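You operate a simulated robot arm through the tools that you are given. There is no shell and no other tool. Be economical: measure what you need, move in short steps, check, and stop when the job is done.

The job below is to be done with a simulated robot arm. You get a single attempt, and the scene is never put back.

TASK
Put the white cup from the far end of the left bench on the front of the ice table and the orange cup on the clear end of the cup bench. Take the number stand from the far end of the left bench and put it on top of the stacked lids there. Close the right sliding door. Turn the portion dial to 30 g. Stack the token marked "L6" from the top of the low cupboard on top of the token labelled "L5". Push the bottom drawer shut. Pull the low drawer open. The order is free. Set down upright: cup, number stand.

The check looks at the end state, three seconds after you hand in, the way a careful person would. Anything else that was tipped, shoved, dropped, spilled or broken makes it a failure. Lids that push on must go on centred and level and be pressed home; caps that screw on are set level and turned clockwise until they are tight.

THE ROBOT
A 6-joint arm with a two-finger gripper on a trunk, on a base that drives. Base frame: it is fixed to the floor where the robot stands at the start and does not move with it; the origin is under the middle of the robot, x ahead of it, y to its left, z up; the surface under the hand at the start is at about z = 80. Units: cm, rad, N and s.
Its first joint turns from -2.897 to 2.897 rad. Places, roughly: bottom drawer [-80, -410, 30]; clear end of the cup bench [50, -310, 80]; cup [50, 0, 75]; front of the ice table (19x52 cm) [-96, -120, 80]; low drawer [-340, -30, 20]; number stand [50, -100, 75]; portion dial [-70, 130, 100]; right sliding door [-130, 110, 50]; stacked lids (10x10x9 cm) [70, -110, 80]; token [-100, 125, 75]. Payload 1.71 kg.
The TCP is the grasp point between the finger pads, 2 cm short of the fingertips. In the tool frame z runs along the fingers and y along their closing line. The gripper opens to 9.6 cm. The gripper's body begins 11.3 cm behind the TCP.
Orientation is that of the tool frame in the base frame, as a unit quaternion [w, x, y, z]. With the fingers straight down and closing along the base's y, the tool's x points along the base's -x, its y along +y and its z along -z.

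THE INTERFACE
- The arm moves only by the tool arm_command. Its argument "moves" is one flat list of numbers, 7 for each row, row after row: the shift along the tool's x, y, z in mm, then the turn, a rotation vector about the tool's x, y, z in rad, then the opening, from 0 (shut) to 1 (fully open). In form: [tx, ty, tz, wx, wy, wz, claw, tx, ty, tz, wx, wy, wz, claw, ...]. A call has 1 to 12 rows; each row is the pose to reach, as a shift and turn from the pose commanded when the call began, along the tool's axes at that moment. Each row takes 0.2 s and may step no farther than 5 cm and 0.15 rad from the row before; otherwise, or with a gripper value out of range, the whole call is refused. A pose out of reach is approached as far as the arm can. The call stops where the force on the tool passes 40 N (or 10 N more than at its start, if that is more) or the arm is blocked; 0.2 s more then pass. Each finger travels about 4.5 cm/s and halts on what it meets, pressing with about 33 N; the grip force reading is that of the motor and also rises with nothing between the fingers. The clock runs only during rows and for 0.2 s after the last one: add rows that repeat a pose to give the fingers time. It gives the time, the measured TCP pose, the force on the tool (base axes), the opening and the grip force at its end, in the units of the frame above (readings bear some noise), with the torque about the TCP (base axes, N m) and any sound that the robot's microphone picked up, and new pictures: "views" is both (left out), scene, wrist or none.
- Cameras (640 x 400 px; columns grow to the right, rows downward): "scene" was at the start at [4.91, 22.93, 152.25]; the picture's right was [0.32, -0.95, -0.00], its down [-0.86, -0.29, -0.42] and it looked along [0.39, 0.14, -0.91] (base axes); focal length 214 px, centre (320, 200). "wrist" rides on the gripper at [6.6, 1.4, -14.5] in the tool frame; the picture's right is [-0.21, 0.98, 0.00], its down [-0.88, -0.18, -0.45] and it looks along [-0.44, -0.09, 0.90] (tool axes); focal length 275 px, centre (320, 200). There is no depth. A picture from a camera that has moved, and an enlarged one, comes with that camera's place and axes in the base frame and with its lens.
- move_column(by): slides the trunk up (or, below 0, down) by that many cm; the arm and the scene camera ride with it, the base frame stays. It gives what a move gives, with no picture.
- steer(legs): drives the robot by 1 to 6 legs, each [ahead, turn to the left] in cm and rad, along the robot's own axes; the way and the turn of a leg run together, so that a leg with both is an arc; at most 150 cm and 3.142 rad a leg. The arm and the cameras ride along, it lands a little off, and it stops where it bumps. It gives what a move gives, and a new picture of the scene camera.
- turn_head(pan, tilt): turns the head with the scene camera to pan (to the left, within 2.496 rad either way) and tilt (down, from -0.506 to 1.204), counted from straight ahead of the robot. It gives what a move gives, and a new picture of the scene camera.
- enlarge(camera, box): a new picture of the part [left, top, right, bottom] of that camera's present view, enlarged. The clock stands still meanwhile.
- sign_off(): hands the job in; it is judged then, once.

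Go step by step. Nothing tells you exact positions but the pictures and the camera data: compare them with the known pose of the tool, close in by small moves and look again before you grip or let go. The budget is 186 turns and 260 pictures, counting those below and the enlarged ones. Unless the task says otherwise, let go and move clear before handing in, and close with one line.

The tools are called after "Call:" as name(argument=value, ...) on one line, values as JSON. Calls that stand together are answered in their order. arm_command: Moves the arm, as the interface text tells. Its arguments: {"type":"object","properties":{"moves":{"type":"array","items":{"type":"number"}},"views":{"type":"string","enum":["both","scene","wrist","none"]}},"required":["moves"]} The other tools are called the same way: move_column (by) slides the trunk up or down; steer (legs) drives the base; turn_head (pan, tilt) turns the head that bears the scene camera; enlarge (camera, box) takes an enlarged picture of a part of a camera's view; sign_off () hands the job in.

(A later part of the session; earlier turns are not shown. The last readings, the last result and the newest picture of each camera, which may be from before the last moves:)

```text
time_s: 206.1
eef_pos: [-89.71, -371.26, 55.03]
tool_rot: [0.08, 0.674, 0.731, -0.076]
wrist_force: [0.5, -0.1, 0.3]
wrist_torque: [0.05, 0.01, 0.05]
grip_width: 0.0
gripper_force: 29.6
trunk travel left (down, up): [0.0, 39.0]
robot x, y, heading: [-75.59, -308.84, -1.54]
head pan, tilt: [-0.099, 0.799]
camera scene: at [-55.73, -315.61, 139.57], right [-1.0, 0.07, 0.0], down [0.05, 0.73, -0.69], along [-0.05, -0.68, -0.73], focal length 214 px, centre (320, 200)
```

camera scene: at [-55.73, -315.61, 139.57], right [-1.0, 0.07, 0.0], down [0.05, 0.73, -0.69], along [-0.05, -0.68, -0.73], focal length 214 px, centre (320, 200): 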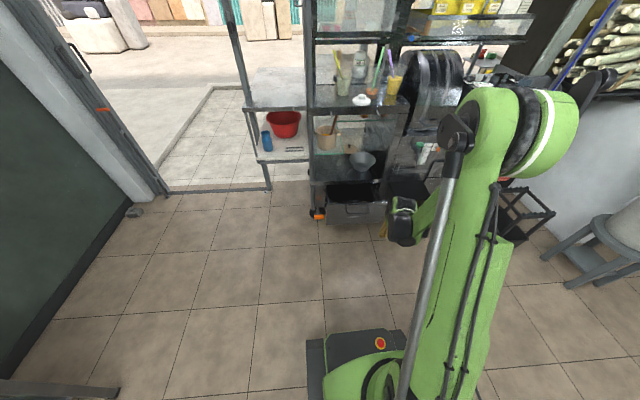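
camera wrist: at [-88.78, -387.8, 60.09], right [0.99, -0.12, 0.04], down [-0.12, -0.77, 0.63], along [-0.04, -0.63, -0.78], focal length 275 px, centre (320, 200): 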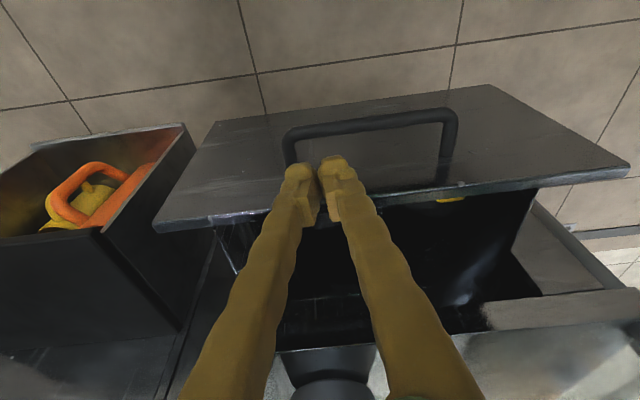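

Call:
arm_command(moves=[-45, 6, 10, 0, 0, 0, 0, -90, 12, 20, 0, 0, 0, 0, -135, 18, 29, 0, 0, 0, 0, -178, 22, 38, 0, 0, 0, 0, -168, 22, 80, 0, 0, 0, 0, -158, 22, 125, 0, 0, 0, 0, -148, 22, 170, 0, 0, 0, 0, -142, 22, 204, 0, 0, 0, 0, -142, 22, 204, 0, 0, 0, 0])

```text
time_s: 208.1
eef_pos: [-85.83, -389.03, 39.35]
tool_rot: [0.085, 0.673, 0.73, -0.081]
wrist_force: [0.0, -0.3, 0.7]
wrist_torque: [0.03, 0.01, -0.02]
grip_width: 0.02
gripper_force: 29.3
trunk travel left (down, up): [0.0, 39.0]
robot x, y, heading: [-75.76, -308.96, -1.541]
head pan, tilt: [-0.099, 0.799]
camera scene: at [-55.73, -315.62, 139.57], right [-1.0, 0.07, 0.0], down [0.05, 0.73, -0.69], along [-0.05, -0.68, -0.73], focal length 214 px, centre (320, 200)
camera wrist: at [-85.22, -379.14, 51.96], right [0.99, -0.12, 0.04], down [-0.12, -0.76, 0.64], along [-0.04, -0.64, -0.77], focal length 275 px, centre (320, 200)
```

scene: 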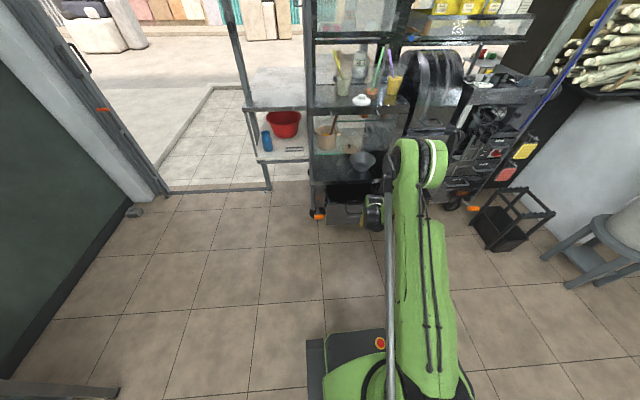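
wrist: 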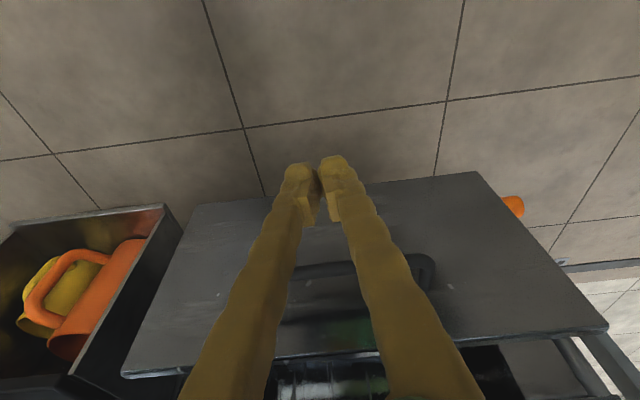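

In position before the drawer face; push forward.

Call:
arm_command(moves=[-40, -3, 9, 0, 0, 0, 0, -70, -6, 15, 0, 0, 0, 0, -95, -8, 20, 0, 0, 0, 0, -120, -10, 25, 0, 0, 0, 0, -140, -12, 30, 0, 0, 0, 0, -160, -13, 34, 0, 0, 0, 0, -160, -13, 34, 0, 0, 0, 0])

```text
time_s: 209.7
eef_pos: [-85.87, -405.14, 39.9]
tool_rot: [0.086, 0.673, 0.73, -0.081]
wrist_force: [-0.8, 0.5, 0.5]
wrist_torque: [-0.04, 0.0, 0.03]
grip_width: 0.02
gripper_force: 29.6
trunk travel left (down, up): [0.0, 39.0]
robot x, y, heading: [-75.92, -309.03, -1.543]
head pan, tilt: [-0.099, 0.799]
camera scene: at [-55.73, -315.63, 139.57], right [-1.0, 0.07, 0.0], down [0.05, 0.73, -0.69], along [-0.05, -0.68, -0.73], focal length 214 px, centre (320, 200)
camera wrist: at [-85.23, -395.25, 52.44], right [0.99, -0.12, 0.04], down [-0.12, -0.76, 0.64], along [-0.04, -0.64, -0.77], focal length 275 px, centre (320, 200)
```

scene: 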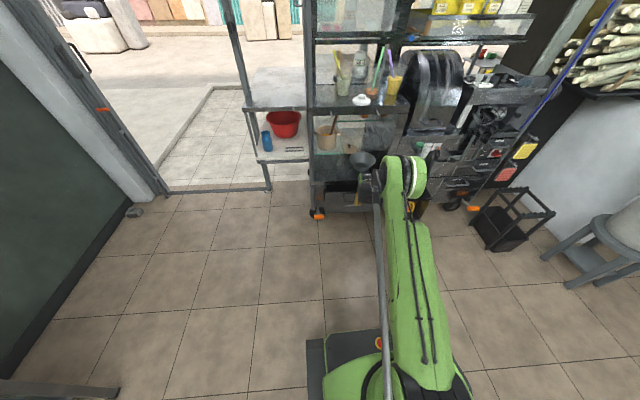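
wrist: 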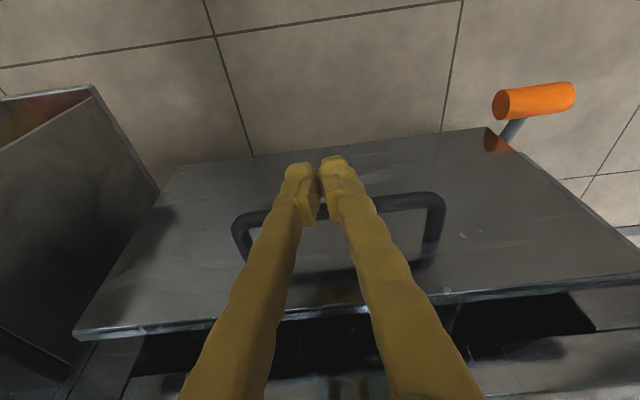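

The drawer moves with the push but reach is nearly used up. Pull the hand back, drive 13 cm closer, push again.

Call:
arm_command(moves=[40, 3, -9, 0, 0, 0, 0, 80, 6, -17, 0, 0, 0, 0, 120, 9, -26, 0, 0, 0, 0], views="wrist")

Call:
enlarge(camera="scene", box=[290, 140, 410, 230])

```text
time_s: 210.5
eef_pos: [-85.99, -392.78, 39.67]
tool_rot: [0.084, 0.673, 0.73, -0.081]
wrist_force: [-0.5, 0.6, -1.0]
wrist_torque: [0.04, -0.04, -0.01]
grip_width: 0.0
gripper_force: 29.8
trunk travel left (down, up): [0.0, 39.0]
robot x, y, heading: [-75.87, -308.83, -1.545]
head pan, tilt: [-0.099, 0.799]
camera wrist: at [-85.28, -382.96, 52.15], right [0.99, -0.12, 0.04], down [-0.12, -0.76, 0.64], along [-0.04, -0.64, -0.77], focal length 275 px, centre (320, 200)
```

wrist: 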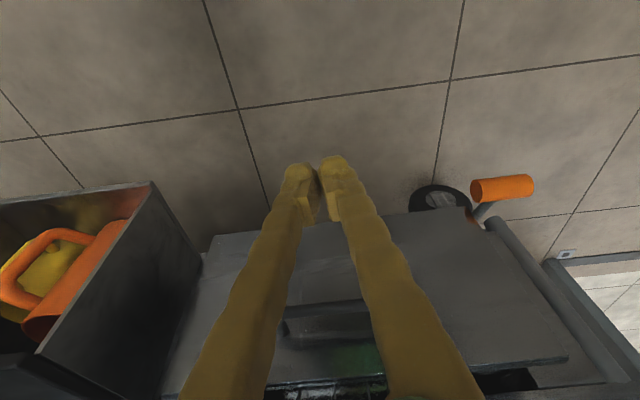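

```text
4.44 times, centred on (350, 185) of scene
camera zoom: at [-55.73, -315.68, 139.57], right [-1.0, 0.07, 0.0], down [0.05, 0.73, -0.69], along [-0.05, -0.68, -0.73], focal length 953 px, centre (187, 267)
```

zoom: 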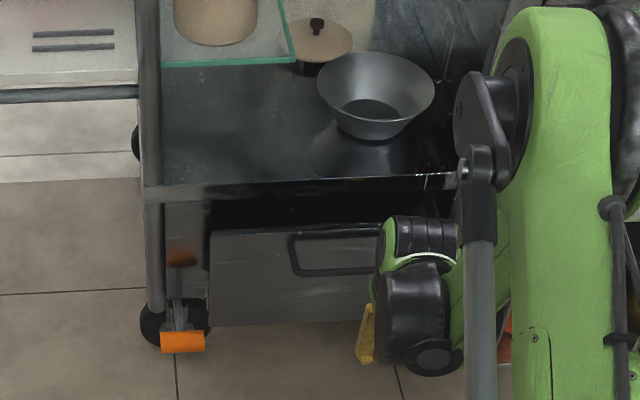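

About 8 cm remain. Drive 11 cm forward, then push with the arm.

Call:
steer(legs=[[10, 0]])

Call:
arm_command(moves=[-20, -2, 4, 0, 0, 0, 0, -40, -3, 9, 0, 0, 0, 0, -60, -5, 13, 0, 0, 0, 0, -80, -6, 17, 0, 0, 0, 0, -100, -8, 21, 0, 0, 0, 0, -120, -9, 26, 0, 0, 0, 0, -140, -10, 30, 0, 0, 0, 0])

```text
time_s: 211.8
eef_pos: [-85.89, -403.15, 39.59]
tool_rot: [0.084, 0.674, 0.73, -0.081]
wrist_force: [-0.7, 0.2, -0.5]
wrist_torque: [-0.01, -0.06, 0.02]
grip_width: 0.0
gripper_force: 30.0
trunk travel left (down, up): [0.0, 39.0]
robot x, y, heading: [-75.54, -319.09, -1.543]
head pan, tilt: [-0.099, 0.799]
camera scene: at [-55.45, -326.03, 139.57], right [-1.0, 0.07, 0.0], down [0.05, 0.73, -0.69], along [-0.05, -0.68, -0.73], focal length 214 px, centre (320, 200)
```

scene: 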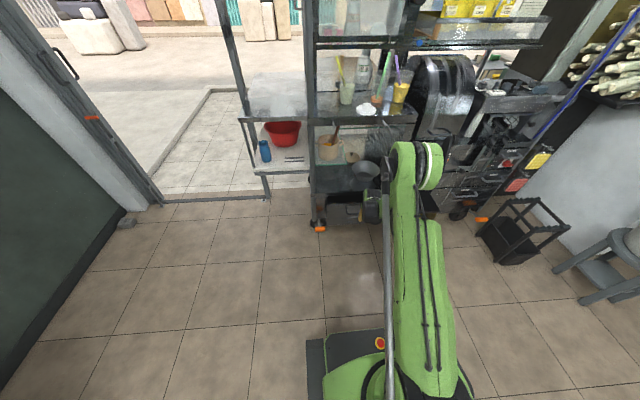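

```text
time_s: 213.3
eef_pos: [-85.91, -414.78, 42.48]
tool_rot: [0.093, 0.673, 0.728, -0.089]
wrist_force: [0.0, -0.2, -0.3]
wrist_torque: [0.03, 0.05, -0.01]
grip_width: 0.0
gripper_force: 29.5
trunk travel left (down, up): [0.0, 39.0]
robot x, y, heading: [-75.18, -319.39, -1.546]
head pan, tilt: [-0.099, 0.799]
stopped in row 7: the force on the tool passed its limit at 77 N (the readings are from after the stop); the commanded pose is now the measured one
camera scene: at [-55.45, -326.08, 139.58], right [-1.0, 0.07, 0.0], down [0.05, 0.73, -0.69], along [-0.05, -0.68, -0.73], focal length 214 px, centre (320, 200)
camera wrist: at [-85.21, -404.61, 54.96], right [0.99, -0.12, 0.05], down [-0.12, -0.75, 0.65], along [-0.05, -0.65, -0.76], focal length 275 px, centre (320, 200)
```

scene: 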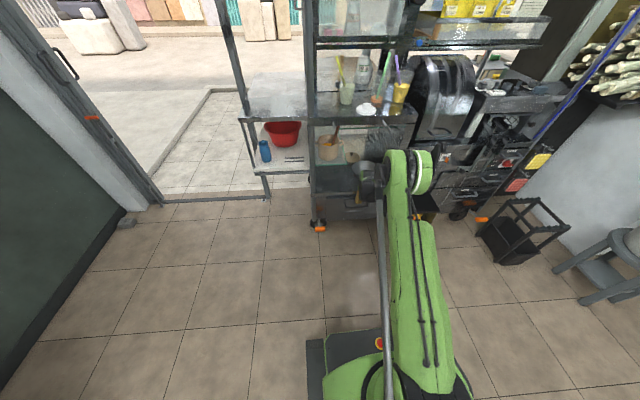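
wrist: 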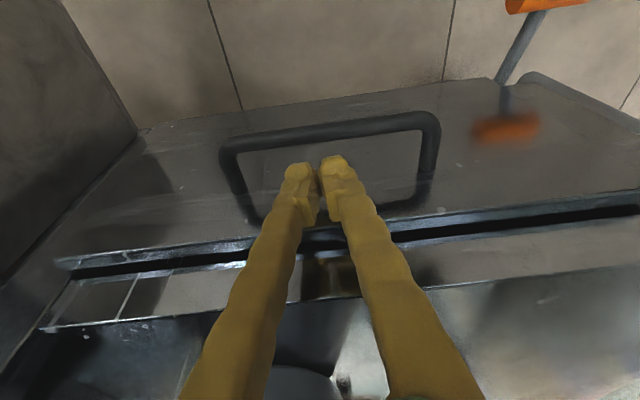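

Hit a firm stop (77 N). Back off and look whether it is shut.

Call:
arm_command(moves=[40, 3, -9, 0, 0, 0, 0, 80, 6, -17, 0, 0, 0, 0, 110, 8, -30, 0, 0, 0, 0], views="wrist")

Call:
enlarge(camera="scene", box=[290, 140, 410, 240])

```text
time_s: 214.2
eef_pos: [-86.49, -403.5, 42.8]
tool_rot: [0.091, 0.673, 0.729, -0.089]
wrist_force: [0.2, 0.3, 0.2]
wrist_torque: [0.01, 0.02, -0.03]
grip_width: 0.0
gripper_force: 29.5
trunk travel left (down, up): [0.0, 39.0]
robot x, y, heading: [-75.81, -319.15, -1.546]
head pan, tilt: [-0.099, 0.799]
camera wrist: at [-85.81, -393.45, 55.2], right [0.99, -0.12, 0.05], down [-0.12, -0.75, 0.65], along [-0.05, -0.65, -0.76], focal length 275 px, centre (320, 200)
```

wrist: 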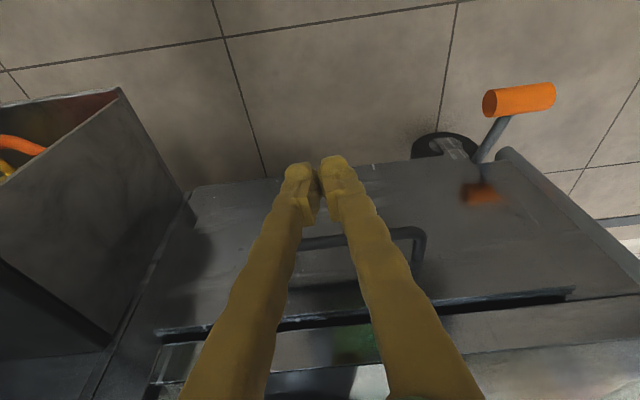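

```text
4.00 times, centred on (350, 190) of scene
camera zoom: at [-55.44, -326.08, 139.57], right [-1.0, 0.07, 0.0], down [0.05, 0.73, -0.69], along [-0.05, -0.68, -0.73], focal length 858 px, centre (200, 240)
```

zoom: 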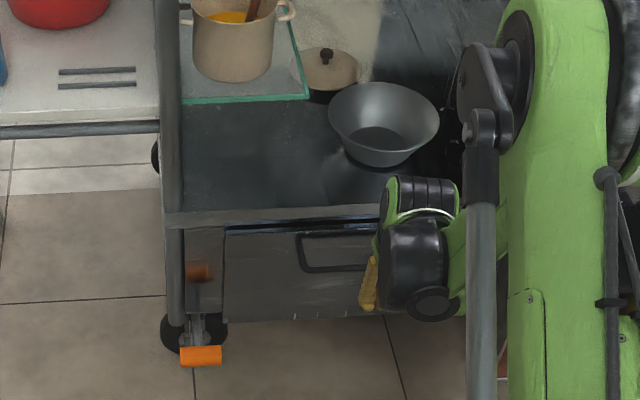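

It looks nearly flush. I'll push once more gently to confirm it is against its stop.

Call:
arm_command(moves=[-50, -4, 20, 0, 0, 0, 0, -85, -7, 35, 0, 0, 0, 0, -100, -8, 38, 0, 0, 0, 0, -110, -9, 41, 0, 0, 0, 0, -120, -10, 43, 0, 0, 0, 0, -130, -10, 45, 0, 0, 0, 0, -140, -11, 47, 0, 0, 0, 0, -150, -12, 49, 0, 0, 0, 0])

```text
refused: row 1 steps farther than a row can; nothing moved
```

Call:
arm_command(moves=[-45, -4, 18, 0, 0, 0, 0, -85, -7, 35, 0, 0, 0, 0, -100, -8, 38, 0, 0, 0, 0, -110, -9, 41, 0, 0, 0, 0, -120, -10, 43, 0, 0, 0, 0, -130, -10, 45, 0, 0, 0, 0, -140, -11, 47, 0, 0, 0, 0, -150, -12, 49, 0, 0, 0, 0], views="wrist")

Call:
enlarge(camera="scene", box=[290, 140, 410, 240])

```text
time_s: 215.3
eef_pos: [-86.33, -414.67, 43.11]
tool_rot: [0.095, 0.672, 0.729, -0.091]
wrist_force: [1.0, -1.0, -1.7]
wrist_torque: [0.02, -0.02, 0.01]
grip_width: 0.01
gripper_force: 29.1
trunk travel left (down, up): [0.0, 39.0]
robot x, y, heading: [-75.73, -319.38, -1.545]
head pan, tilt: [-0.099, 0.799]
stopped in row 5: the force on the tool passed its limit at 59 N (the readings are from after the stop); the commanded pose is now the measured one
camera wrist: at [-85.57, -404.48, 55.44], right [0.99, -0.12, 0.05], down [-0.12, -0.74, 0.66], along [-0.05, -0.66, -0.75], focal length 275 px, centre (320, 200)
```

wrist: 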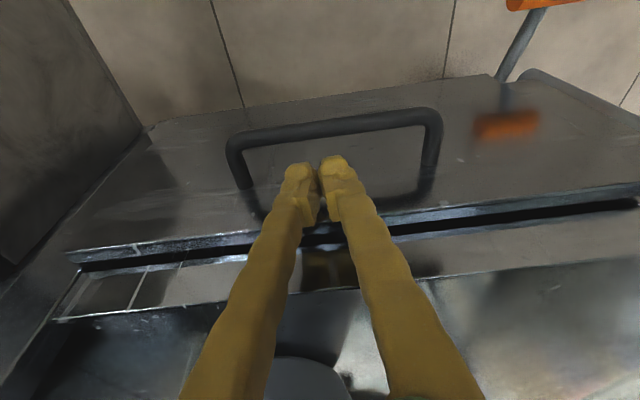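

```text
4.00 times, centred on (350, 190) of scene
camera zoom: at [-55.45, -326.05, 139.59], right [-1.0, 0.07, 0.0], down [0.05, 0.73, -0.69], along [-0.05, -0.68, -0.73], focal length 858 px, centre (200, 240)
```

zoom: 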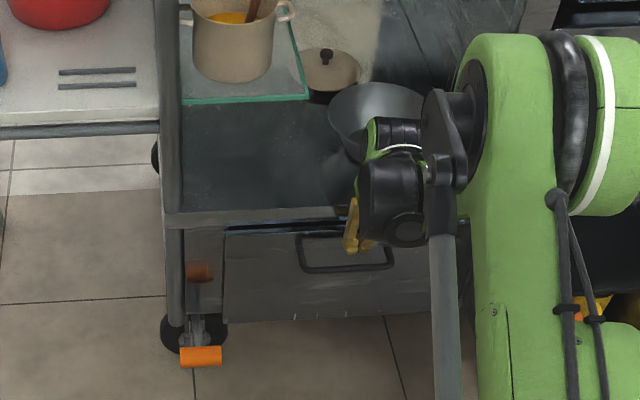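

Stops at the same place; to rule out the gripper body hitting the beam, repeat with more forward pitch and lower.

Call:
arm_command(moves=[40, 3, -9, 0, 0, 0, 0, 80, 6, -17, 0, 0, 0, 0, 85, 6, 10, 0, -0.1, 0, 0, 90, 6, 40, 0, -0.2, 0, 0, 90, 6, 40, 0, -0.25, 0, 0, 90, 6, 40, 0, -0.25, 0, 0], views="none")

```text
time_s: 216.7
eef_pos: [-86.15, -407.13, 37.04]
tool_rot: [0.184, 0.657, 0.71, -0.175]
wrist_force: [-0.5, -0.2, 0.5]
wrist_torque: [0.0, 0.0, -0.04]
grip_width: 0.0
gripper_force: 29.6
trunk travel left (down, up): [0.0, 39.0]
robot x, y, heading: [-75.33, -319.43, -1.543]
head pan, tilt: [-0.099, 0.799]
```

Call:
arm_command(moves=[-26, -2, 15, 0, 0, 0, 0, -43, -4, 25, 0, 0, 0, 0, -61, -5, 34, 0, 0, 0, 0, -70, -6, 39, 0, 0, 0, 0, -78, -7, 44, 0, 0, 0, 0, -87, -7, 49, 0, 0, 0, 0, -96, -8, 54, 0, 0, 0, 0, -104, -9, 59, 0, 0, 0, 0], views="wrist")

Call:
enlarge(camera="scene", box=[310, 170, 390, 230])

```text
time_s: 217.4
eef_pos: [-86.35, -411.77, 37.94]
tool_rot: [0.185, 0.656, 0.71, -0.176]
wrist_force: [1.6, 24.1, -13.4]
wrist_torque: [0.08, 0.05, -0.21]
grip_width: 0.0
gripper_force: 29.5
trunk travel left (down, up): [0.0, 39.0]
robot x, y, heading: [-75.2, -319.46, -1.545]
head pan, tilt: [-0.099, 0.799]
stopped in row 3: the force on the tool passed its limit at 80 N (the readings are from after the stop); the commanded pose is now the measured one
camera wrist: at [-85.83, -398.83, 47.35], right [0.99, -0.1, 0.1], down [-0.14, -0.56, 0.82], along [-0.03, -0.83, -0.56], focal length 275 px, centre (320, 200)
```

wrist: 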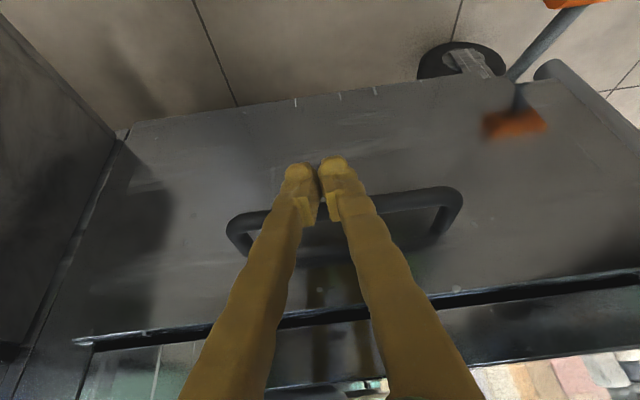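

```text
6.67 times, centred on (350, 200) of scene
camera zoom: at [-55.45, -326.06, 139.55], right [-1.0, 0.07, 0.0], down [0.05, 0.73, -0.69], along [-0.05, -0.68, -0.73], focal length 1430 px, centre (120, 200)
```

zoom: 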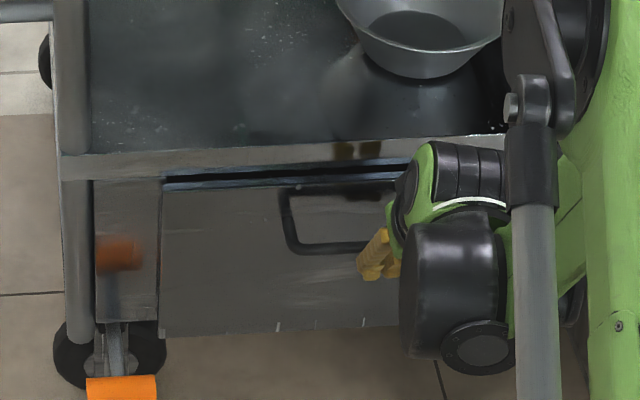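

Firm stop with the body clear: the bottom drawer is shut. Back away, raise and level the hand, raise the trunk.

Call:
arm_command(moves=[40, 3, -23, 0, 0, 0, 0, 80, 6, -46, 0, 0, 0, 0, 120, 9, -68, 0, 0.05, 0, 0, 140, 10, -100, 0, 0.15, 0, 0, 140, 10, -145, 0, 0.25, 0, 0, 140, 10, -190, 0, 0.35, 0, 0, 140, 10, -235, 0, 0.45, 0, 0.3, 140, 10, -280, 0, 0.5, 0, 0.3], views="none")

Call:
steer(legs=[[-25, 0]])

Call:
enlarge(camera="scene", box=[290, 120, 420, 240])

```text
time_s: 219.2
eef_pos: [-87.23, -385.92, 55.71]
tool_rot: [0.005, 0.679, 0.734, -0.008]
wrist_force: [1.0, 0.5, 0.7]
wrist_torque: [0.1, 0.01, 0.0]
grip_width: 2.86
gripper_force: 0.0
trunk travel left (down, up): [0.0, 39.0]
robot x, y, heading: [-75.54, -319.14, -1.544]
head pan, tilt: [-0.099, 0.799]
```

```text
time_s: 221.6
eef_pos: [-87.49, -360.29, 55.53]
tool_rot: [0.005, 0.676, 0.737, -0.009]
wrist_force: [-0.2, 0.4, -0.1]
wrist_torque: [-0.01, -0.01, 0.05]
grip_width: 2.88
gripper_force: 0.1
trunk travel left (down, up): [0.0, 39.0]
robot x, y, heading: [-76.28, -293.44, -1.539]
head pan, tilt: [-0.099, 0.799]
camera scene: at [-56.14, -300.27, 139.57], right [-1.0, 0.07, 0.0], down [0.05, 0.73, -0.69], along [-0.05, -0.68, -0.73], focal length 214 px, centre (320, 200)
```

scene: 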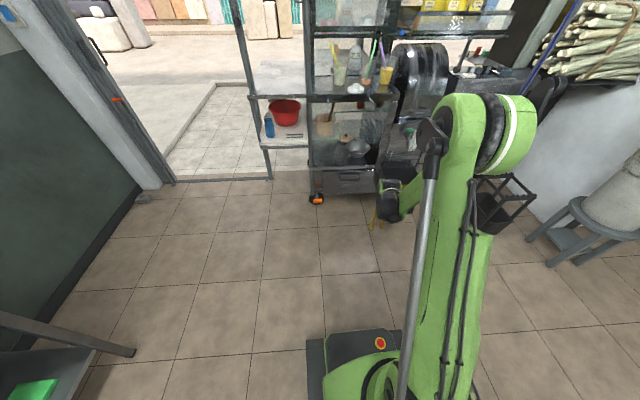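

```text
3.33 times, centred on (355, 180) of scene
camera zoom: at [-56.14, -300.27, 139.57], right [-1.0, 0.07, 0.0], down [0.05, 0.73, -0.69], along [-0.05, -0.68, -0.73], focal length 715 px, centre (203, 267)
```

zoom: 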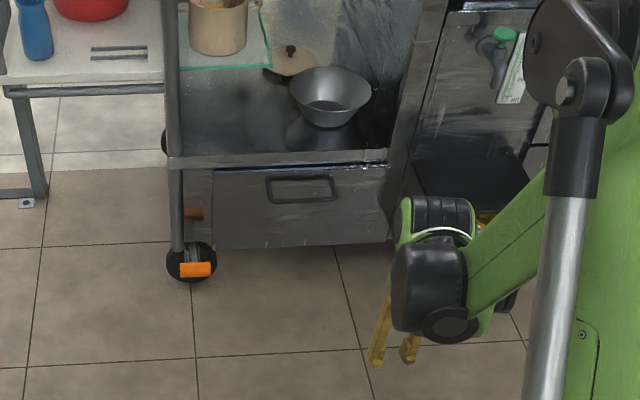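

Bottom drawer is shut. Fold the arm up, raise the trunk and drive back up the aisle toward the low cupboard.

Call:
move_column(by=15)

Call:
arm_command(moves=[0, 0, -45, 0, 0, 0, 1, 0, 0, -90, 0, 0, 0, 1, 0, 0, -135, 0, 0, 0, 1, 0, 0, -180, 0, 0, 0, 1, 10, 10, -225, 0, 0, 0, 1, 20, 20, -270, 0, 0, 0, 1, 50, 30, -300, 0, 0, 0, 1, 90, 50, -310, 0, 0, 0, 1, 130, 70, -320, 0, 0, 0, 1, 170, 90, -330, 0, 0, 0, 1, 210, 100, -330, 0, 0, 0, 1, 250, 110, -330, 0, 0, 0, 1], views="none")

Call:
steer(legs=[[0, 2.58], [85, 0], [0, 0.53], [130, 0], [118, 0]])

```text
time_s: 223.3
eef_pos: [-87.56, -359.56, 71.39]
tool_rot: [0.01, 0.677, 0.736, -0.014]
wrist_force: [-0.3, -0.5, -0.3]
wrist_torque: [-0.03, -0.01, 0.0]
grip_width: 2.91
gripper_force: 0.0
trunk travel left (down, up): [-15.0, 24.0]
robot x, y, heading: [-76.38, -293.71, -1.542]
head pan, tilt: [-0.099, 0.799]
```

```text
time_s: 225.9
eef_pos: [-78.4, -332.3, 103.69]
tool_rot: [0.011, 0.677, 0.736, -0.015]
wrist_force: [0.5, 1.4, 0.2]
wrist_torque: [-0.03, 0.02, 0.0]
grip_width: 9.59
gripper_force: 0.0
trunk travel left (down, up): [-15.0, 24.0]
robot x, y, heading: [-76.14, -293.62, -1.54]
head pan, tilt: [-0.099, 0.799]
```

```text
time_s: 259.9
eef_pos: [-38.24, 67.82, 103.63]
tool_rot: [-0.014, 0.736, -0.677, -0.009]
wrist_force: [0.1, -0.7, -0.2]
wrist_torque: [0.02, -0.02, -0.03]
grip_width: 9.6
gripper_force: 0.0
trunk travel left (down, up): [-15.0, 24.0]
robot x, y, heading: [-40.45, 28.66, 1.606]
head pan, tilt: [-0.099, 0.799]
camera scene: at [-60.99, 35.5, 154.56], right [1.0, -0.07, 0.0], down [-0.05, -0.73, -0.69], along [0.05, 0.68, -0.73], focal length 214 px, centre (320, 200)
```

scene: 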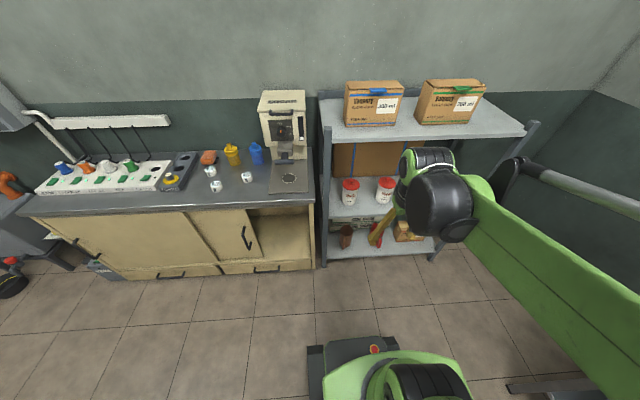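

The cupboard is ahead-left. Move to x≈-95 in front of it.

Call:
steer(legs=[[0, 1.54], [52, 0], [0, -1.571]])

Call:
enlarge(camera="scene", box=[200, 80, 400, 220])

```text
time_s: 268.4
eef_pos: [-113.22, 32.93, 103.54]
tool_rot: [-0.001, 1.0, 0.022, -0.019]
wrist_force: [0.6, -0.8, -0.7]
wrist_torque: [0.03, 0.06, 0.01]
grip_width: 9.6
gripper_force: 0.0
trunk travel left (down, up): [-15.0, 24.0]
robot x, y, heading: [-74.36, 28.73, 3.128]
head pan, tilt: [-0.099, 0.799]
stopped in leg 2: the robot was blocked; the commanded pose is now the measured one
camera scene: at [-76.37, 8.74, 154.91], right [0.05, 1.0, 0.0], down [0.69, -0.04, -0.72], along [-0.72, 0.04, -0.69], focal length 214 px, centre (320, 200)
```

scene: 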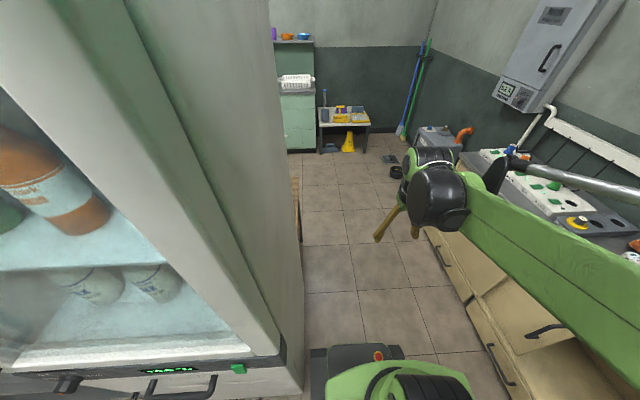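

```text
2.86 times, centred on (300, 150) of scene
camera zoom: at [-76.37, 8.74, 154.91], right [0.05, 1.0, 0.0], down [0.69, -0.04, -0.72], along [-0.72, 0.04, -0.69], focal length 613 px, centre (377, 343)
```

zoom: 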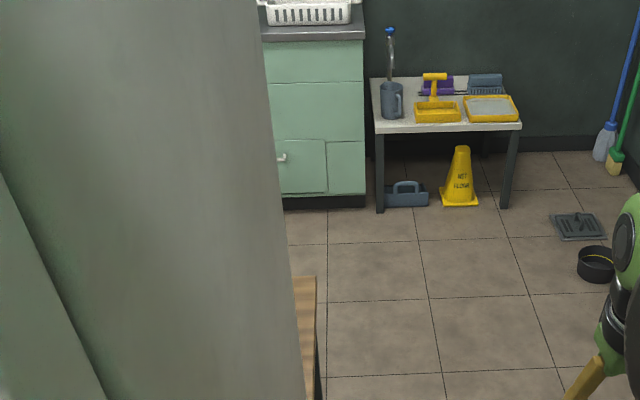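

I bumped the fridge side (at y≈7); back off, turn to face the counter and move to y≈45.

Call:
steer(legs=[[-12, 0], [0, -1.56], [16, 0]])

Call:
turn_head(pan=0.1, tilt=0.7)

Call:
enlarge(camera="scene", box=[220, 80, 380, 200])

```text
time_s: 275.4
eef_pos: [-60.21, 65.64, 104.27]
tool_rot: [-0.022, 0.737, -0.675, -0.017]
wrist_force: [-0.6, -0.6, -1.2]
wrist_torque: [0.06, 0.0, -0.01]
grip_width: 9.59
gripper_force: 0.0
trunk travel left (down, up): [-15.0, 24.0]
robot x, y, heading: [-62.83, 28.79, 1.602]
head pan, tilt: [-0.099, 0.799]
stopped in leg 2: the robot was blocked; the commanded pose is now the measured one
camera scene: at [-83.33, 34.45, 154.6], right [1.0, -0.07, 0.0], down [-0.05, -0.72, -0.69], along [0.05, 0.69, -0.72], focal length 214 px, centre (320, 200)
```

scene: 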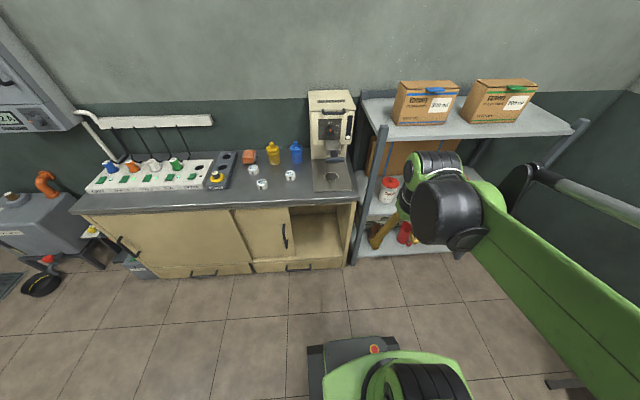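

```text
time_s: 276.1
eef_pos: [-60.27, 67.36, 103.64]
tool_rot: [-0.015, 0.737, -0.676, -0.011]
wrist_force: [-0.1, 1.0, 0.0]
wrist_torque: [-0.13, 0.01, -0.01]
grip_width: 9.61
gripper_force: 0.1
trunk travel left (down, up): [-15.0, 24.0]
robot x, y, heading: [-62.51, 28.86, 1.603]
head pan, tilt: [0.099, 0.7]
camera scene: at [-85.0, 36.23, 155.36], right [0.99, 0.13, 0.0], down [0.08, -0.65, -0.75], along [-0.1, 0.75, -0.66], focal length 214 px, centre (320, 200)
```

scene: 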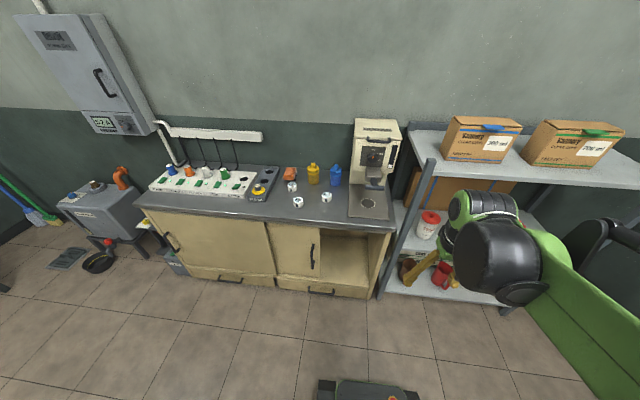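

```text
3.33 times, centred on (300, 140) of scene
camera zoom: at [-85.0, 36.23, 155.36], right [0.99, 0.13, 0.0], down [0.08, -0.65, -0.75], along [-0.1, 0.75, -0.66], focal length 715 px, centre (387, 400)
```

zoom: 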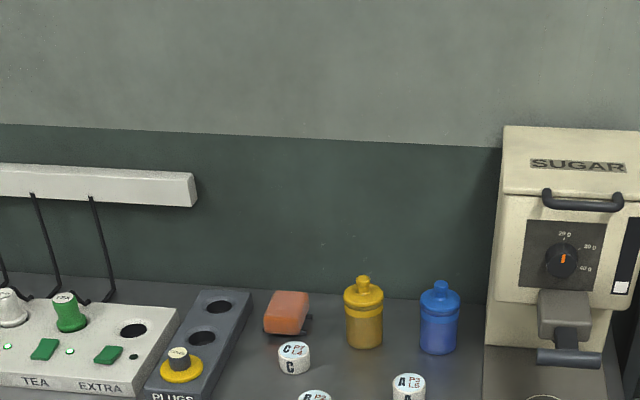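

Sugar dispenser with a dial (20/30/40 g) and white tokens seen. Drive forward 16 cm for close work.

Call:
steer(legs=[[17, 0]])

Call:
enlarge(camera="scene", box=[330, 100, 430, 220])

Call:
enlarge(camera="scene", box=[220, 140, 370, 230])

```text
time_s: 277.9
eef_pos: [-60.64, 81.83, 104.76]
tool_rot: [-0.026, 0.735, -0.677, -0.022]
wrist_force: [-0.4, -3.1, -0.2]
wrist_torque: [0.4, 0.03, -0.03]
grip_width: 9.59
gripper_force: 0.1
trunk travel left (down, up): [-15.0, 24.0]
robot x, y, heading: [-63.5, 46.25, 1.599]
head pan, tilt: [0.099, 0.7]
camera scene: at [-85.32, 48.08, 155.58], right [0.99, 0.13, 0.0], down [0.08, -0.62, -0.78], along [-0.1, 0.77, -0.63], focal length 214 px, centre (320, 200)
```

scene: 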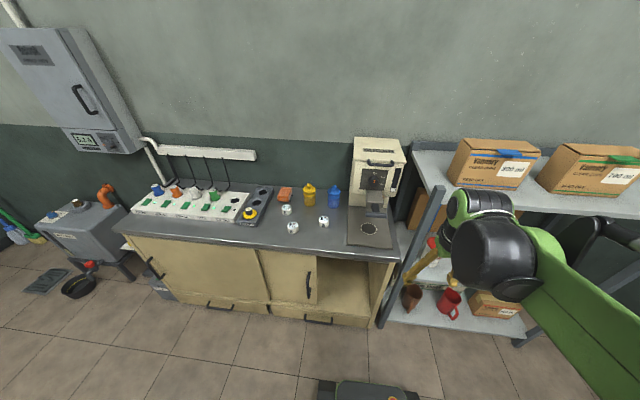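

```text
3.33 times, centred on (380, 160) of scene
camera zoom: at [-85.32, 48.08, 155.58], right [0.99, 0.13, 0.0], down [0.08, -0.62, -0.78], along [-0.1, 0.77, -0.63], focal length 715 px, centre (120, 333)
```

zoom: 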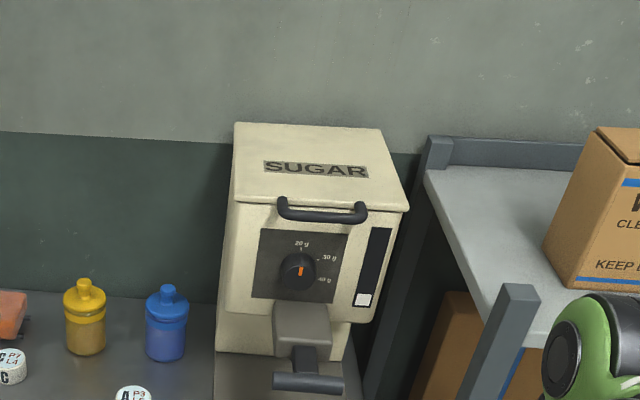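

```text
4.27 times, centred on (295, 185) of scene
camera zoom: at [-85.32, 48.08, 155.58], right [0.99, 0.13, 0.0], down [0.08, -0.62, -0.78], along [-0.1, 0.77, -0.63], focal length 915 px, centre (427, 264)
```

zoom: 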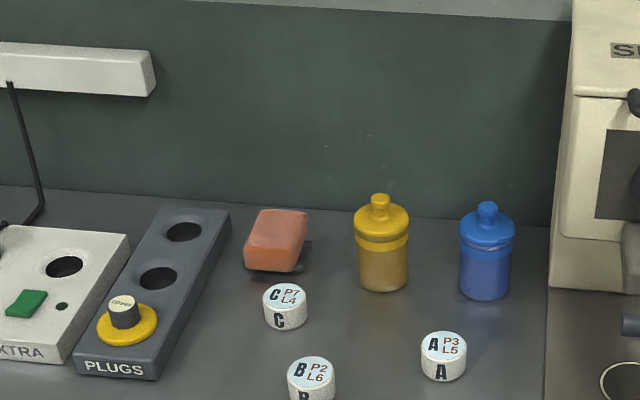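

Tokens: A = P3/L5 at ≈(-93,122.5), B = P2/L6 at ≈(-107,117). So B goes on A. Move above B.

Call:
arm_command(moves=[-30, 36, 0, 0, 0.03, 0, 1, -60, 72, 0, 0, 0.068, 0, 1, -90, 108, 0, 0, 0.068, 0, 1, -120, 145, 0, 0, 0.068, 0, 1, -150, 181, 0, 0, 0.068, 0, 1, -180, 217, 0, 0, 0.068, 0, 1, -210, 253, 0, 0, 0.068, 0, 1, -240, 290, 10, 0, 0.068, 0, 1, -270, 326, 20, 0, 0.068, 0, 1, -300, 362, 30, 0, 0.068, 0, 1, -330, 398, 40, 0, 0.068, 0, 1, -360, 432, 50, 0, 0.068, 0, 1])

Call:
enlarge(camera="wrist", box=[160, 60, 480, 320])

```text
time_s: 280.5
eef_pos: [-106.63, 116.58, 100.6]
tool_rot: [0.005, 0.735, -0.678, 0.011]
wrist_force: [0.2, 0.3, 0.4]
wrist_torque: [-0.03, 0.02, 0.0]
grip_width: 9.62
gripper_force: 0.0
trunk travel left (down, up): [-15.0, 24.0]
robot x, y, heading: [-63.32, 46.69, 1.598]
head pan, tilt: [0.099, 0.7]
camera scene: at [-85.43, 53.65, 155.38], right [0.99, 0.13, 0.0], down [0.08, -0.65, -0.75], along [-0.1, 0.75, -0.66], focal length 214 px, centre (320, 200)
camera wrist: at [-107.5, 110.27, 115.3], right [-0.99, 0.12, -0.01], down [0.11, 0.9, 0.43], along [0.06, 0.42, -0.9], focal length 275 px, centre (320, 200)
```

scene: 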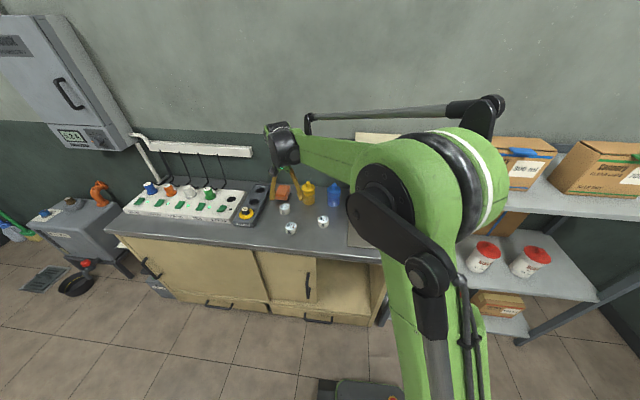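
wrist: 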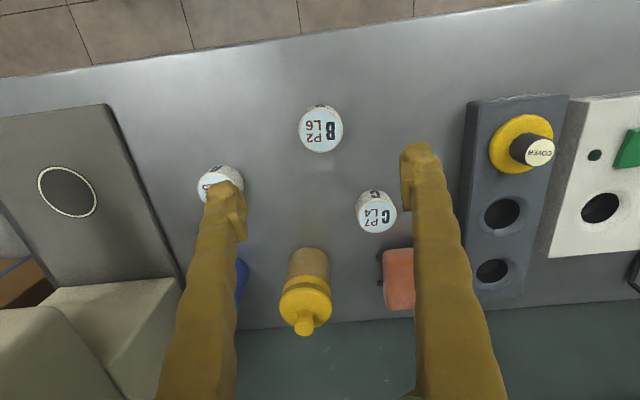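

```text
1.54 times, centred on (320, 190) of wrist
camera zoom: at [-107.5, 110.27, 115.3], right [-0.99, 0.12, -0.01], down [0.11, 0.9, 0.43], along [0.06, 0.42, -0.9], focal length 424 px, centre (320, 215)
```

zoom: 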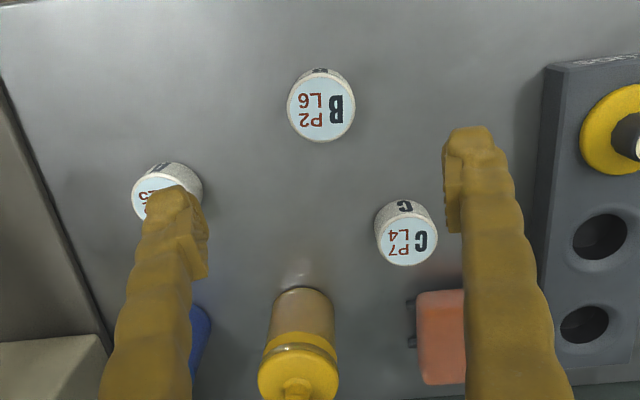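

B's top is at (-106.6,116.6,83), exactly under the hand. Descend and grip it.

Call:
arm_command(moves=[0, 0, 45, 0, 0, 0, 0.85, 0, 0, 90, 0, 0, 0, 0.85, 0, 0, 135, 0, 0, 0, 0.85, 0, 0, 165, 0, 0, 0, 0.85, 0, 0, 178, 0, 0, 0, 0.85, 0, 0, 178, 0, 0, 0, 0.7, 0, 0, 178, 0, 0, 0, 0.6, 0, 0, 178, 0, 0, 0, 0.5, 0, 0, 178, 0, 0, 0, 0.4, 0, 0, 178, 0, 0, 0, 0.3, 0, 0, 178, 0, 0, 0, 0.3], views="wrist")

```text
time_s: 282.9
eef_pos: [-106.74, 116.58, 82.67]
tool_rot: [0.006, 0.735, -0.678, 0.01]
wrist_force: [0.2, 1.2, -0.9]
wrist_torque: [-0.03, 0.01, 0.01]
grip_width: 4.97
gripper_force: 33.3
trunk travel left (down, up): [-15.0, 24.0]
robot x, y, heading: [-63.24, 46.43, 1.605]
head pan, tilt: [0.099, 0.7]
camera wrist: at [-107.6, 110.17, 97.31], right [-0.99, 0.12, -0.01], down [0.11, 0.9, 0.43], along [0.06, 0.42, -0.9], focal length 275 px, centre (320, 200)
```

wrist: 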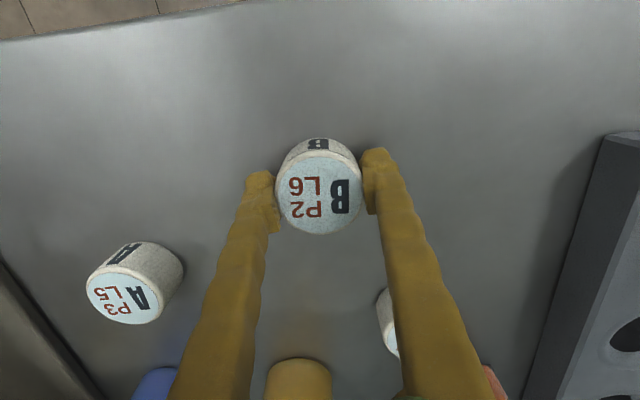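

Lift and carry B above A.

Call:
arm_command(moves=[0, 0, -30, 0, 0, 0, 0.3, 0, 0, -70, 0, 0, 0, 0.3, -16, -35, -75, 0, 0, 0, 0.3, -32, -80, -75, 0, 0, 0, 0.3, -48, -120, -75, 0, 0, 0, 0.3, -48, -145, -75, 0, 0, 0, 0.3, -48, -145, -75, 0, 0, 0, 0.3], views="wrist")

Call:
enlarge(camera="scene", box=[280, 160, 380, 260])

```text
time_s: 284.5
eef_pos: [-92.55, 122.2, 89.66]
tool_rot: [0.005, 0.735, -0.678, 0.011]
wrist_force: [0.6, -0.6, -0.9]
wrist_torque: [0.01, 0.01, 0.01]
grip_width: 4.98
gripper_force: 32.8
trunk travel left (down, up): [-15.0, 24.0]
robot x, y, heading: [-63.19, 46.81, 1.6]
head pan, tilt: [0.099, 0.7]
camera wrist: at [-93.51, 115.87, 104.41], right [-0.99, 0.12, -0.01], down [0.11, 0.9, 0.43], along [0.06, 0.42, -0.9], focal length 275 px, centre (320, 200)
```

wrist: 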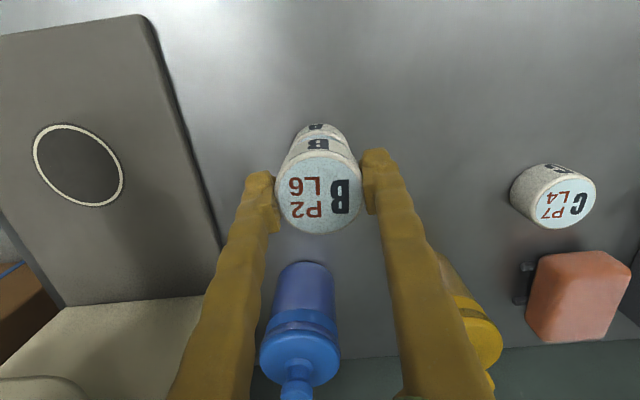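

```text
4.00 times, centred on (330, 210) of scene
camera zoom: at [-85.46, 53.64, 155.39], right [0.99, 0.13, 0.0], down [0.08, -0.65, -0.75], along [-0.1, 0.75, -0.66], focal length 858 px, centre (280, 160)
```

zoom: 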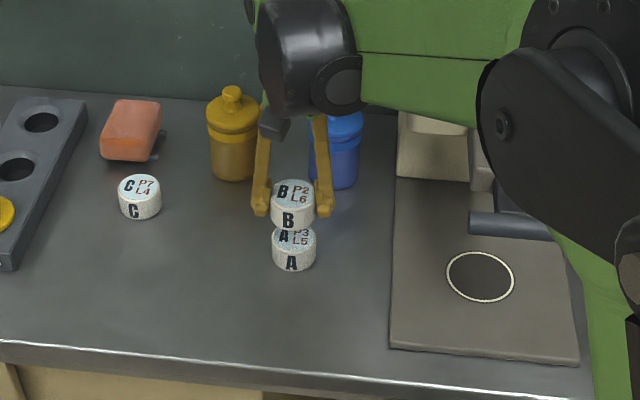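

Aligned within 0.3 cm; nudge +y and lower.

Call:
arm_command(moves=[-3, 1, 15, 0, 0, 0, 0.3, -3, 1, 30, 0, 0, 0, 0.3, -3, 1, 33, 0, 0, 0, 0.3, -3, 1, 33, 0, 0, 0, 0.3], views="none")

Call:
arm_command(moves=[0, 0, 2, 0, 0, 0, 0.3, 0, 0, 2, 0, 0, 0, 0.3], views="none")

Call:
enlarge(camera="scene", box=[310, 190, 350, 240])

```text
time_s: 285.5
eef_pos: [-92.58, 122.35, 86.71]
tool_rot: [0.005, 0.735, -0.677, 0.01]
wrist_force: [-0.5, 0.3, -0.5]
wrist_torque: [0.01, -0.03, -0.02]
grip_width: 4.99
gripper_force: 33.4
trunk travel left (down, up): [-15.0, 24.0]
robot x, y, heading: [-63.03, 46.67, 1.596]
head pan, tilt: [0.099, 0.7]
```

```text
time_s: 286.1
eef_pos: [-92.61, 122.29, 86.45]
tool_rot: [0.005, 0.736, -0.677, 0.01]
wrist_force: [0.3, -0.4, -0.1]
wrist_torque: [0.01, -0.03, 0.01]
grip_width: 4.97
gripper_force: 33.4
trunk travel left (down, up): [-15.0, 24.0]
robot x, y, heading: [-63.4, 46.2, 1.596]
head pan, tilt: [0.099, 0.7]
```

```text
8.00 times, centred on (330, 215) of scene
camera zoom: at [-85.49, 53.65, 155.38], right [0.99, 0.13, 0.0], down [0.08, -0.65, -0.75], along [-0.1, 0.75, -0.66], focal length 1716 px, centre (240, 80)
```

zoom: 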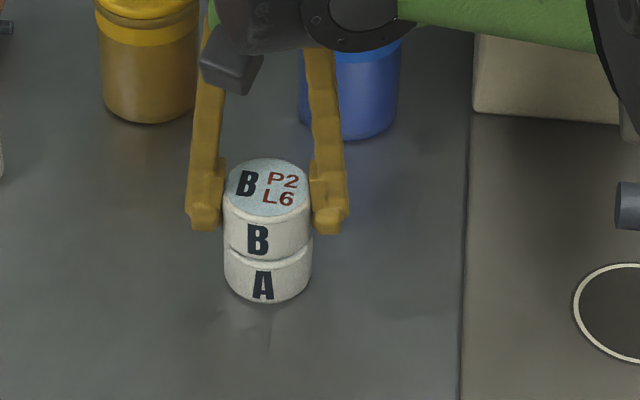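

Call:
arm_command(moves=[0, 0, 2, 0, 0, 0, 0.3, 0, 0, 3, 0, 0, 0, 0.3], views="none")

Call:
arm_command(moves=[0, 0, 2, 0, 0, 0, 0.3, 0, 0, 2, 0, 0, 0, 0.3], views="none")

```text
time_s: 286.7
eef_pos: [-92.47, 122.37, 86.13]
tool_rot: [0.005, 0.735, -0.678, 0.01]
wrist_force: [-0.1, 0.7, -0.9]
wrist_torque: [0.01, 0.01, -0.03]
grip_width: 4.99
gripper_force: 32.6
trunk travel left (down, up): [-15.0, 24.0]
robot x, y, heading: [-63.3, 46.22, 1.6]
head pan, tilt: [0.099, 0.7]
```

```text
time_s: 287.3
eef_pos: [-92.57, 122.49, 85.95]
tool_rot: [0.004, 0.736, -0.677, 0.01]
wrist_force: [0.8, 4.8, 18.6]
wrist_torque: [0.2, 0.04, -0.02]
grip_width: 4.98
gripper_force: 32.9
trunk travel left (down, up): [-15.0, 24.0]
robot x, y, heading: [-63.0, 46.14, 1.598]
head pan, tilt: [0.099, 0.7]
```

Contact. Release and rise.

Call:
arm_command(moves=[0, 0, -1, 0, 0, 0, 0.3, 0, 0, -1, 0, 0, 0, 0.55, 0, 0, -1, 0, 0, 0, 0.65, 0, 0, -1, 0, 0, 0, 0.75, 0, 0, -1, 0, 0, 0, 0.75, 0, 0, -20, 0, 0, 0, 0.75, 0, 0, -60, 0, 0, 0, 0.75, 0, 0, -100, 0, 0, 0, 0.75, 0, 0, -140, 0, 0, 0, 0.75], views="wrist")

Call:
enlarge(camera="scene", box=[300, 180, 370, 240])

```text
time_s: 289.3
eef_pos: [-92.77, 122.86, 99.86]
tool_rot: [0.005, 0.735, -0.678, 0.011]
wrist_force: [-0.3, 0.0, 0.1]
wrist_torque: [0.0, -0.04, -0.04]
grip_width: 7.21
gripper_force: 0.1
trunk travel left (down, up): [-15.0, 24.0]
robot x, y, heading: [-62.99, 46.37, 1.601]
head pan, tilt: [0.099, 0.7]
camera wrist: at [-93.69, 116.59, 114.55], right [-0.99, 0.12, -0.01], down [0.11, 0.9, 0.43], along [0.06, 0.42, -0.9], focal length 275 px, centre (320, 200)
```

wrist: 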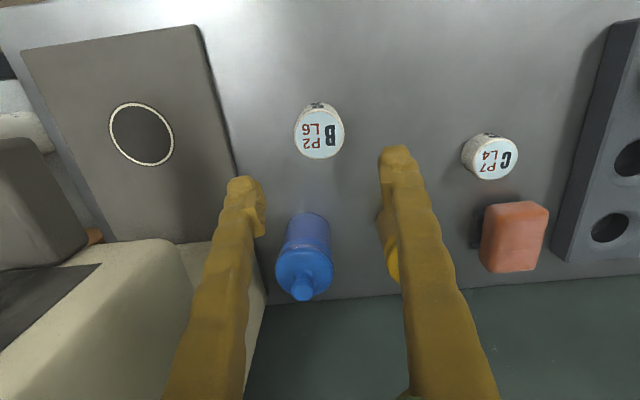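

```text
6.67 times, centred on (335, 210) of scene
camera zoom: at [-85.5, 53.66, 155.38], right [0.99, 0.13, 0.0], down [0.08, -0.65, -0.75], along [-0.1, 0.75, -0.66], focal length 1430 px, centre (220, 133)
```

zoom: 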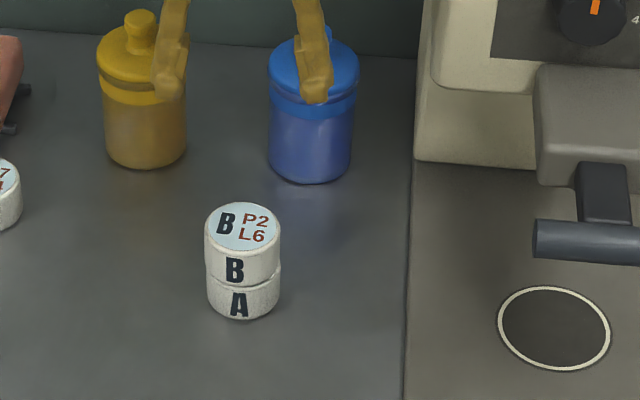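

B is neatly on A. Now swing to the front of the sugar dispenser and pitch the hand forward.

Call:
arm_command(moves=[40, 0, -20, 0, 0, 0, 0.75, 85, 0, -25, 0, 0, 0, 1, 130, -15, -28, 0, 0, 0, 1, 165, -50, -30, 0, 0, 0, 1, 200, -85, -30, 0, 0, 0, 1, 230, -120, -30, 0, -0.06, 0, 1, 245, -160, -30, 0, -0.18, 0, 1, 245, -189, -30, 0, -0.3, 0, 1, 245, -189, -30, 0, -0.43, 0, 1, 245, -189, -30, 0, -0.56, 0, 1, 245, -189, -30, 0, -0.69, 0, 1, 245, -189, -30, 0, -0.82, 0, 1], views="none")

Call:
arm_command(moves=[0, 0, 0, 0, -0.13, 0, 1, 0, 0, 0, 0, -0.26, 0, 1, 0, 0, 0, 0, -0.39, 0, 1, 0, 0, 0, 0, -0.52, 0, 1, 0, 0, 0, 0, -0.65, 0, 1, 0, 0, 0, 0, -0.75, 0, 1, 0, 0, 0, 0, -0.75, 0, 1])

```text
time_s: 291.9
eef_pos: [-72.07, 99.94, 103.5]
tool_rot: [-0.266, 0.679, -0.623, -0.284]
wrist_force: [0.2, 0.1, -0.5]
wrist_torque: [0.02, -0.01, 0.02]
grip_width: 9.57
gripper_force: 0.0
trunk travel left (down, up): [-15.0, 24.0]
robot x, y, heading: [-63.08, 46.49, 1.603]
head pan, tilt: [0.099, 0.7]
```

```text
time_s: 293.5
eef_pos: [-71.82, 99.95, 103.63]
tool_rot: [-0.475, 0.529, -0.483, -0.512]
wrist_force: [-0.6, 0.1, -0.3]
wrist_torque: [0.01, 0.02, 0.03]
grip_width: 9.59
gripper_force: 0.0
trunk travel left (down, up): [-15.0, 24.0]
robot x, y, heading: [-63.34, 46.49, 1.596]
head pan, tilt: [0.099, 0.7]
camera scene: at [-85.49, 53.67, 155.38], right [0.99, 0.13, 0.0], down [0.08, -0.65, -0.75], along [-0.1, 0.75, -0.66], focal length 214 px, centre (320, 200)
camera wrist: at [-71.9, 85.22, 97.39], right [-0.98, -0.08, 0.2], down [0.21, -0.41, 0.89], along [0.01, 0.91, 0.41], focal length 275 px, centre (320, 200)
```

scene: 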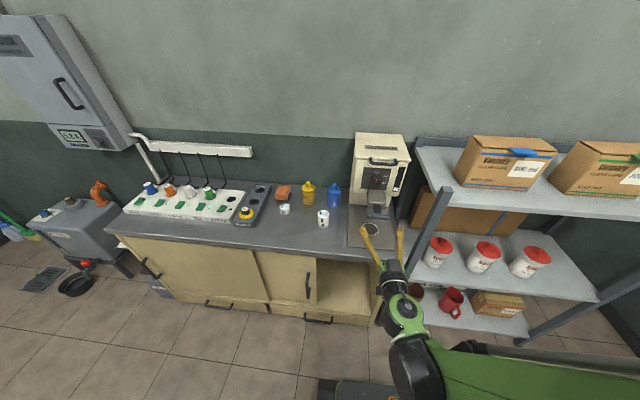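
wrist: 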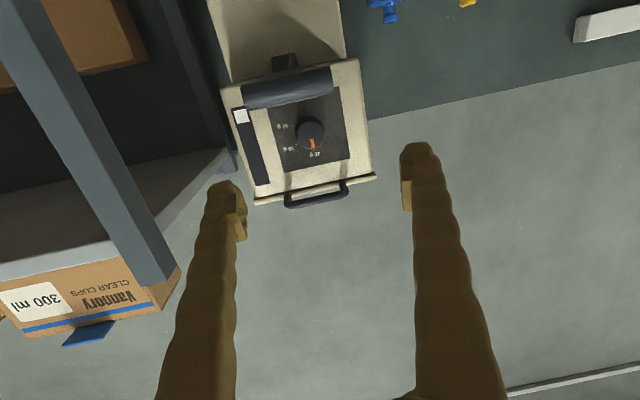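

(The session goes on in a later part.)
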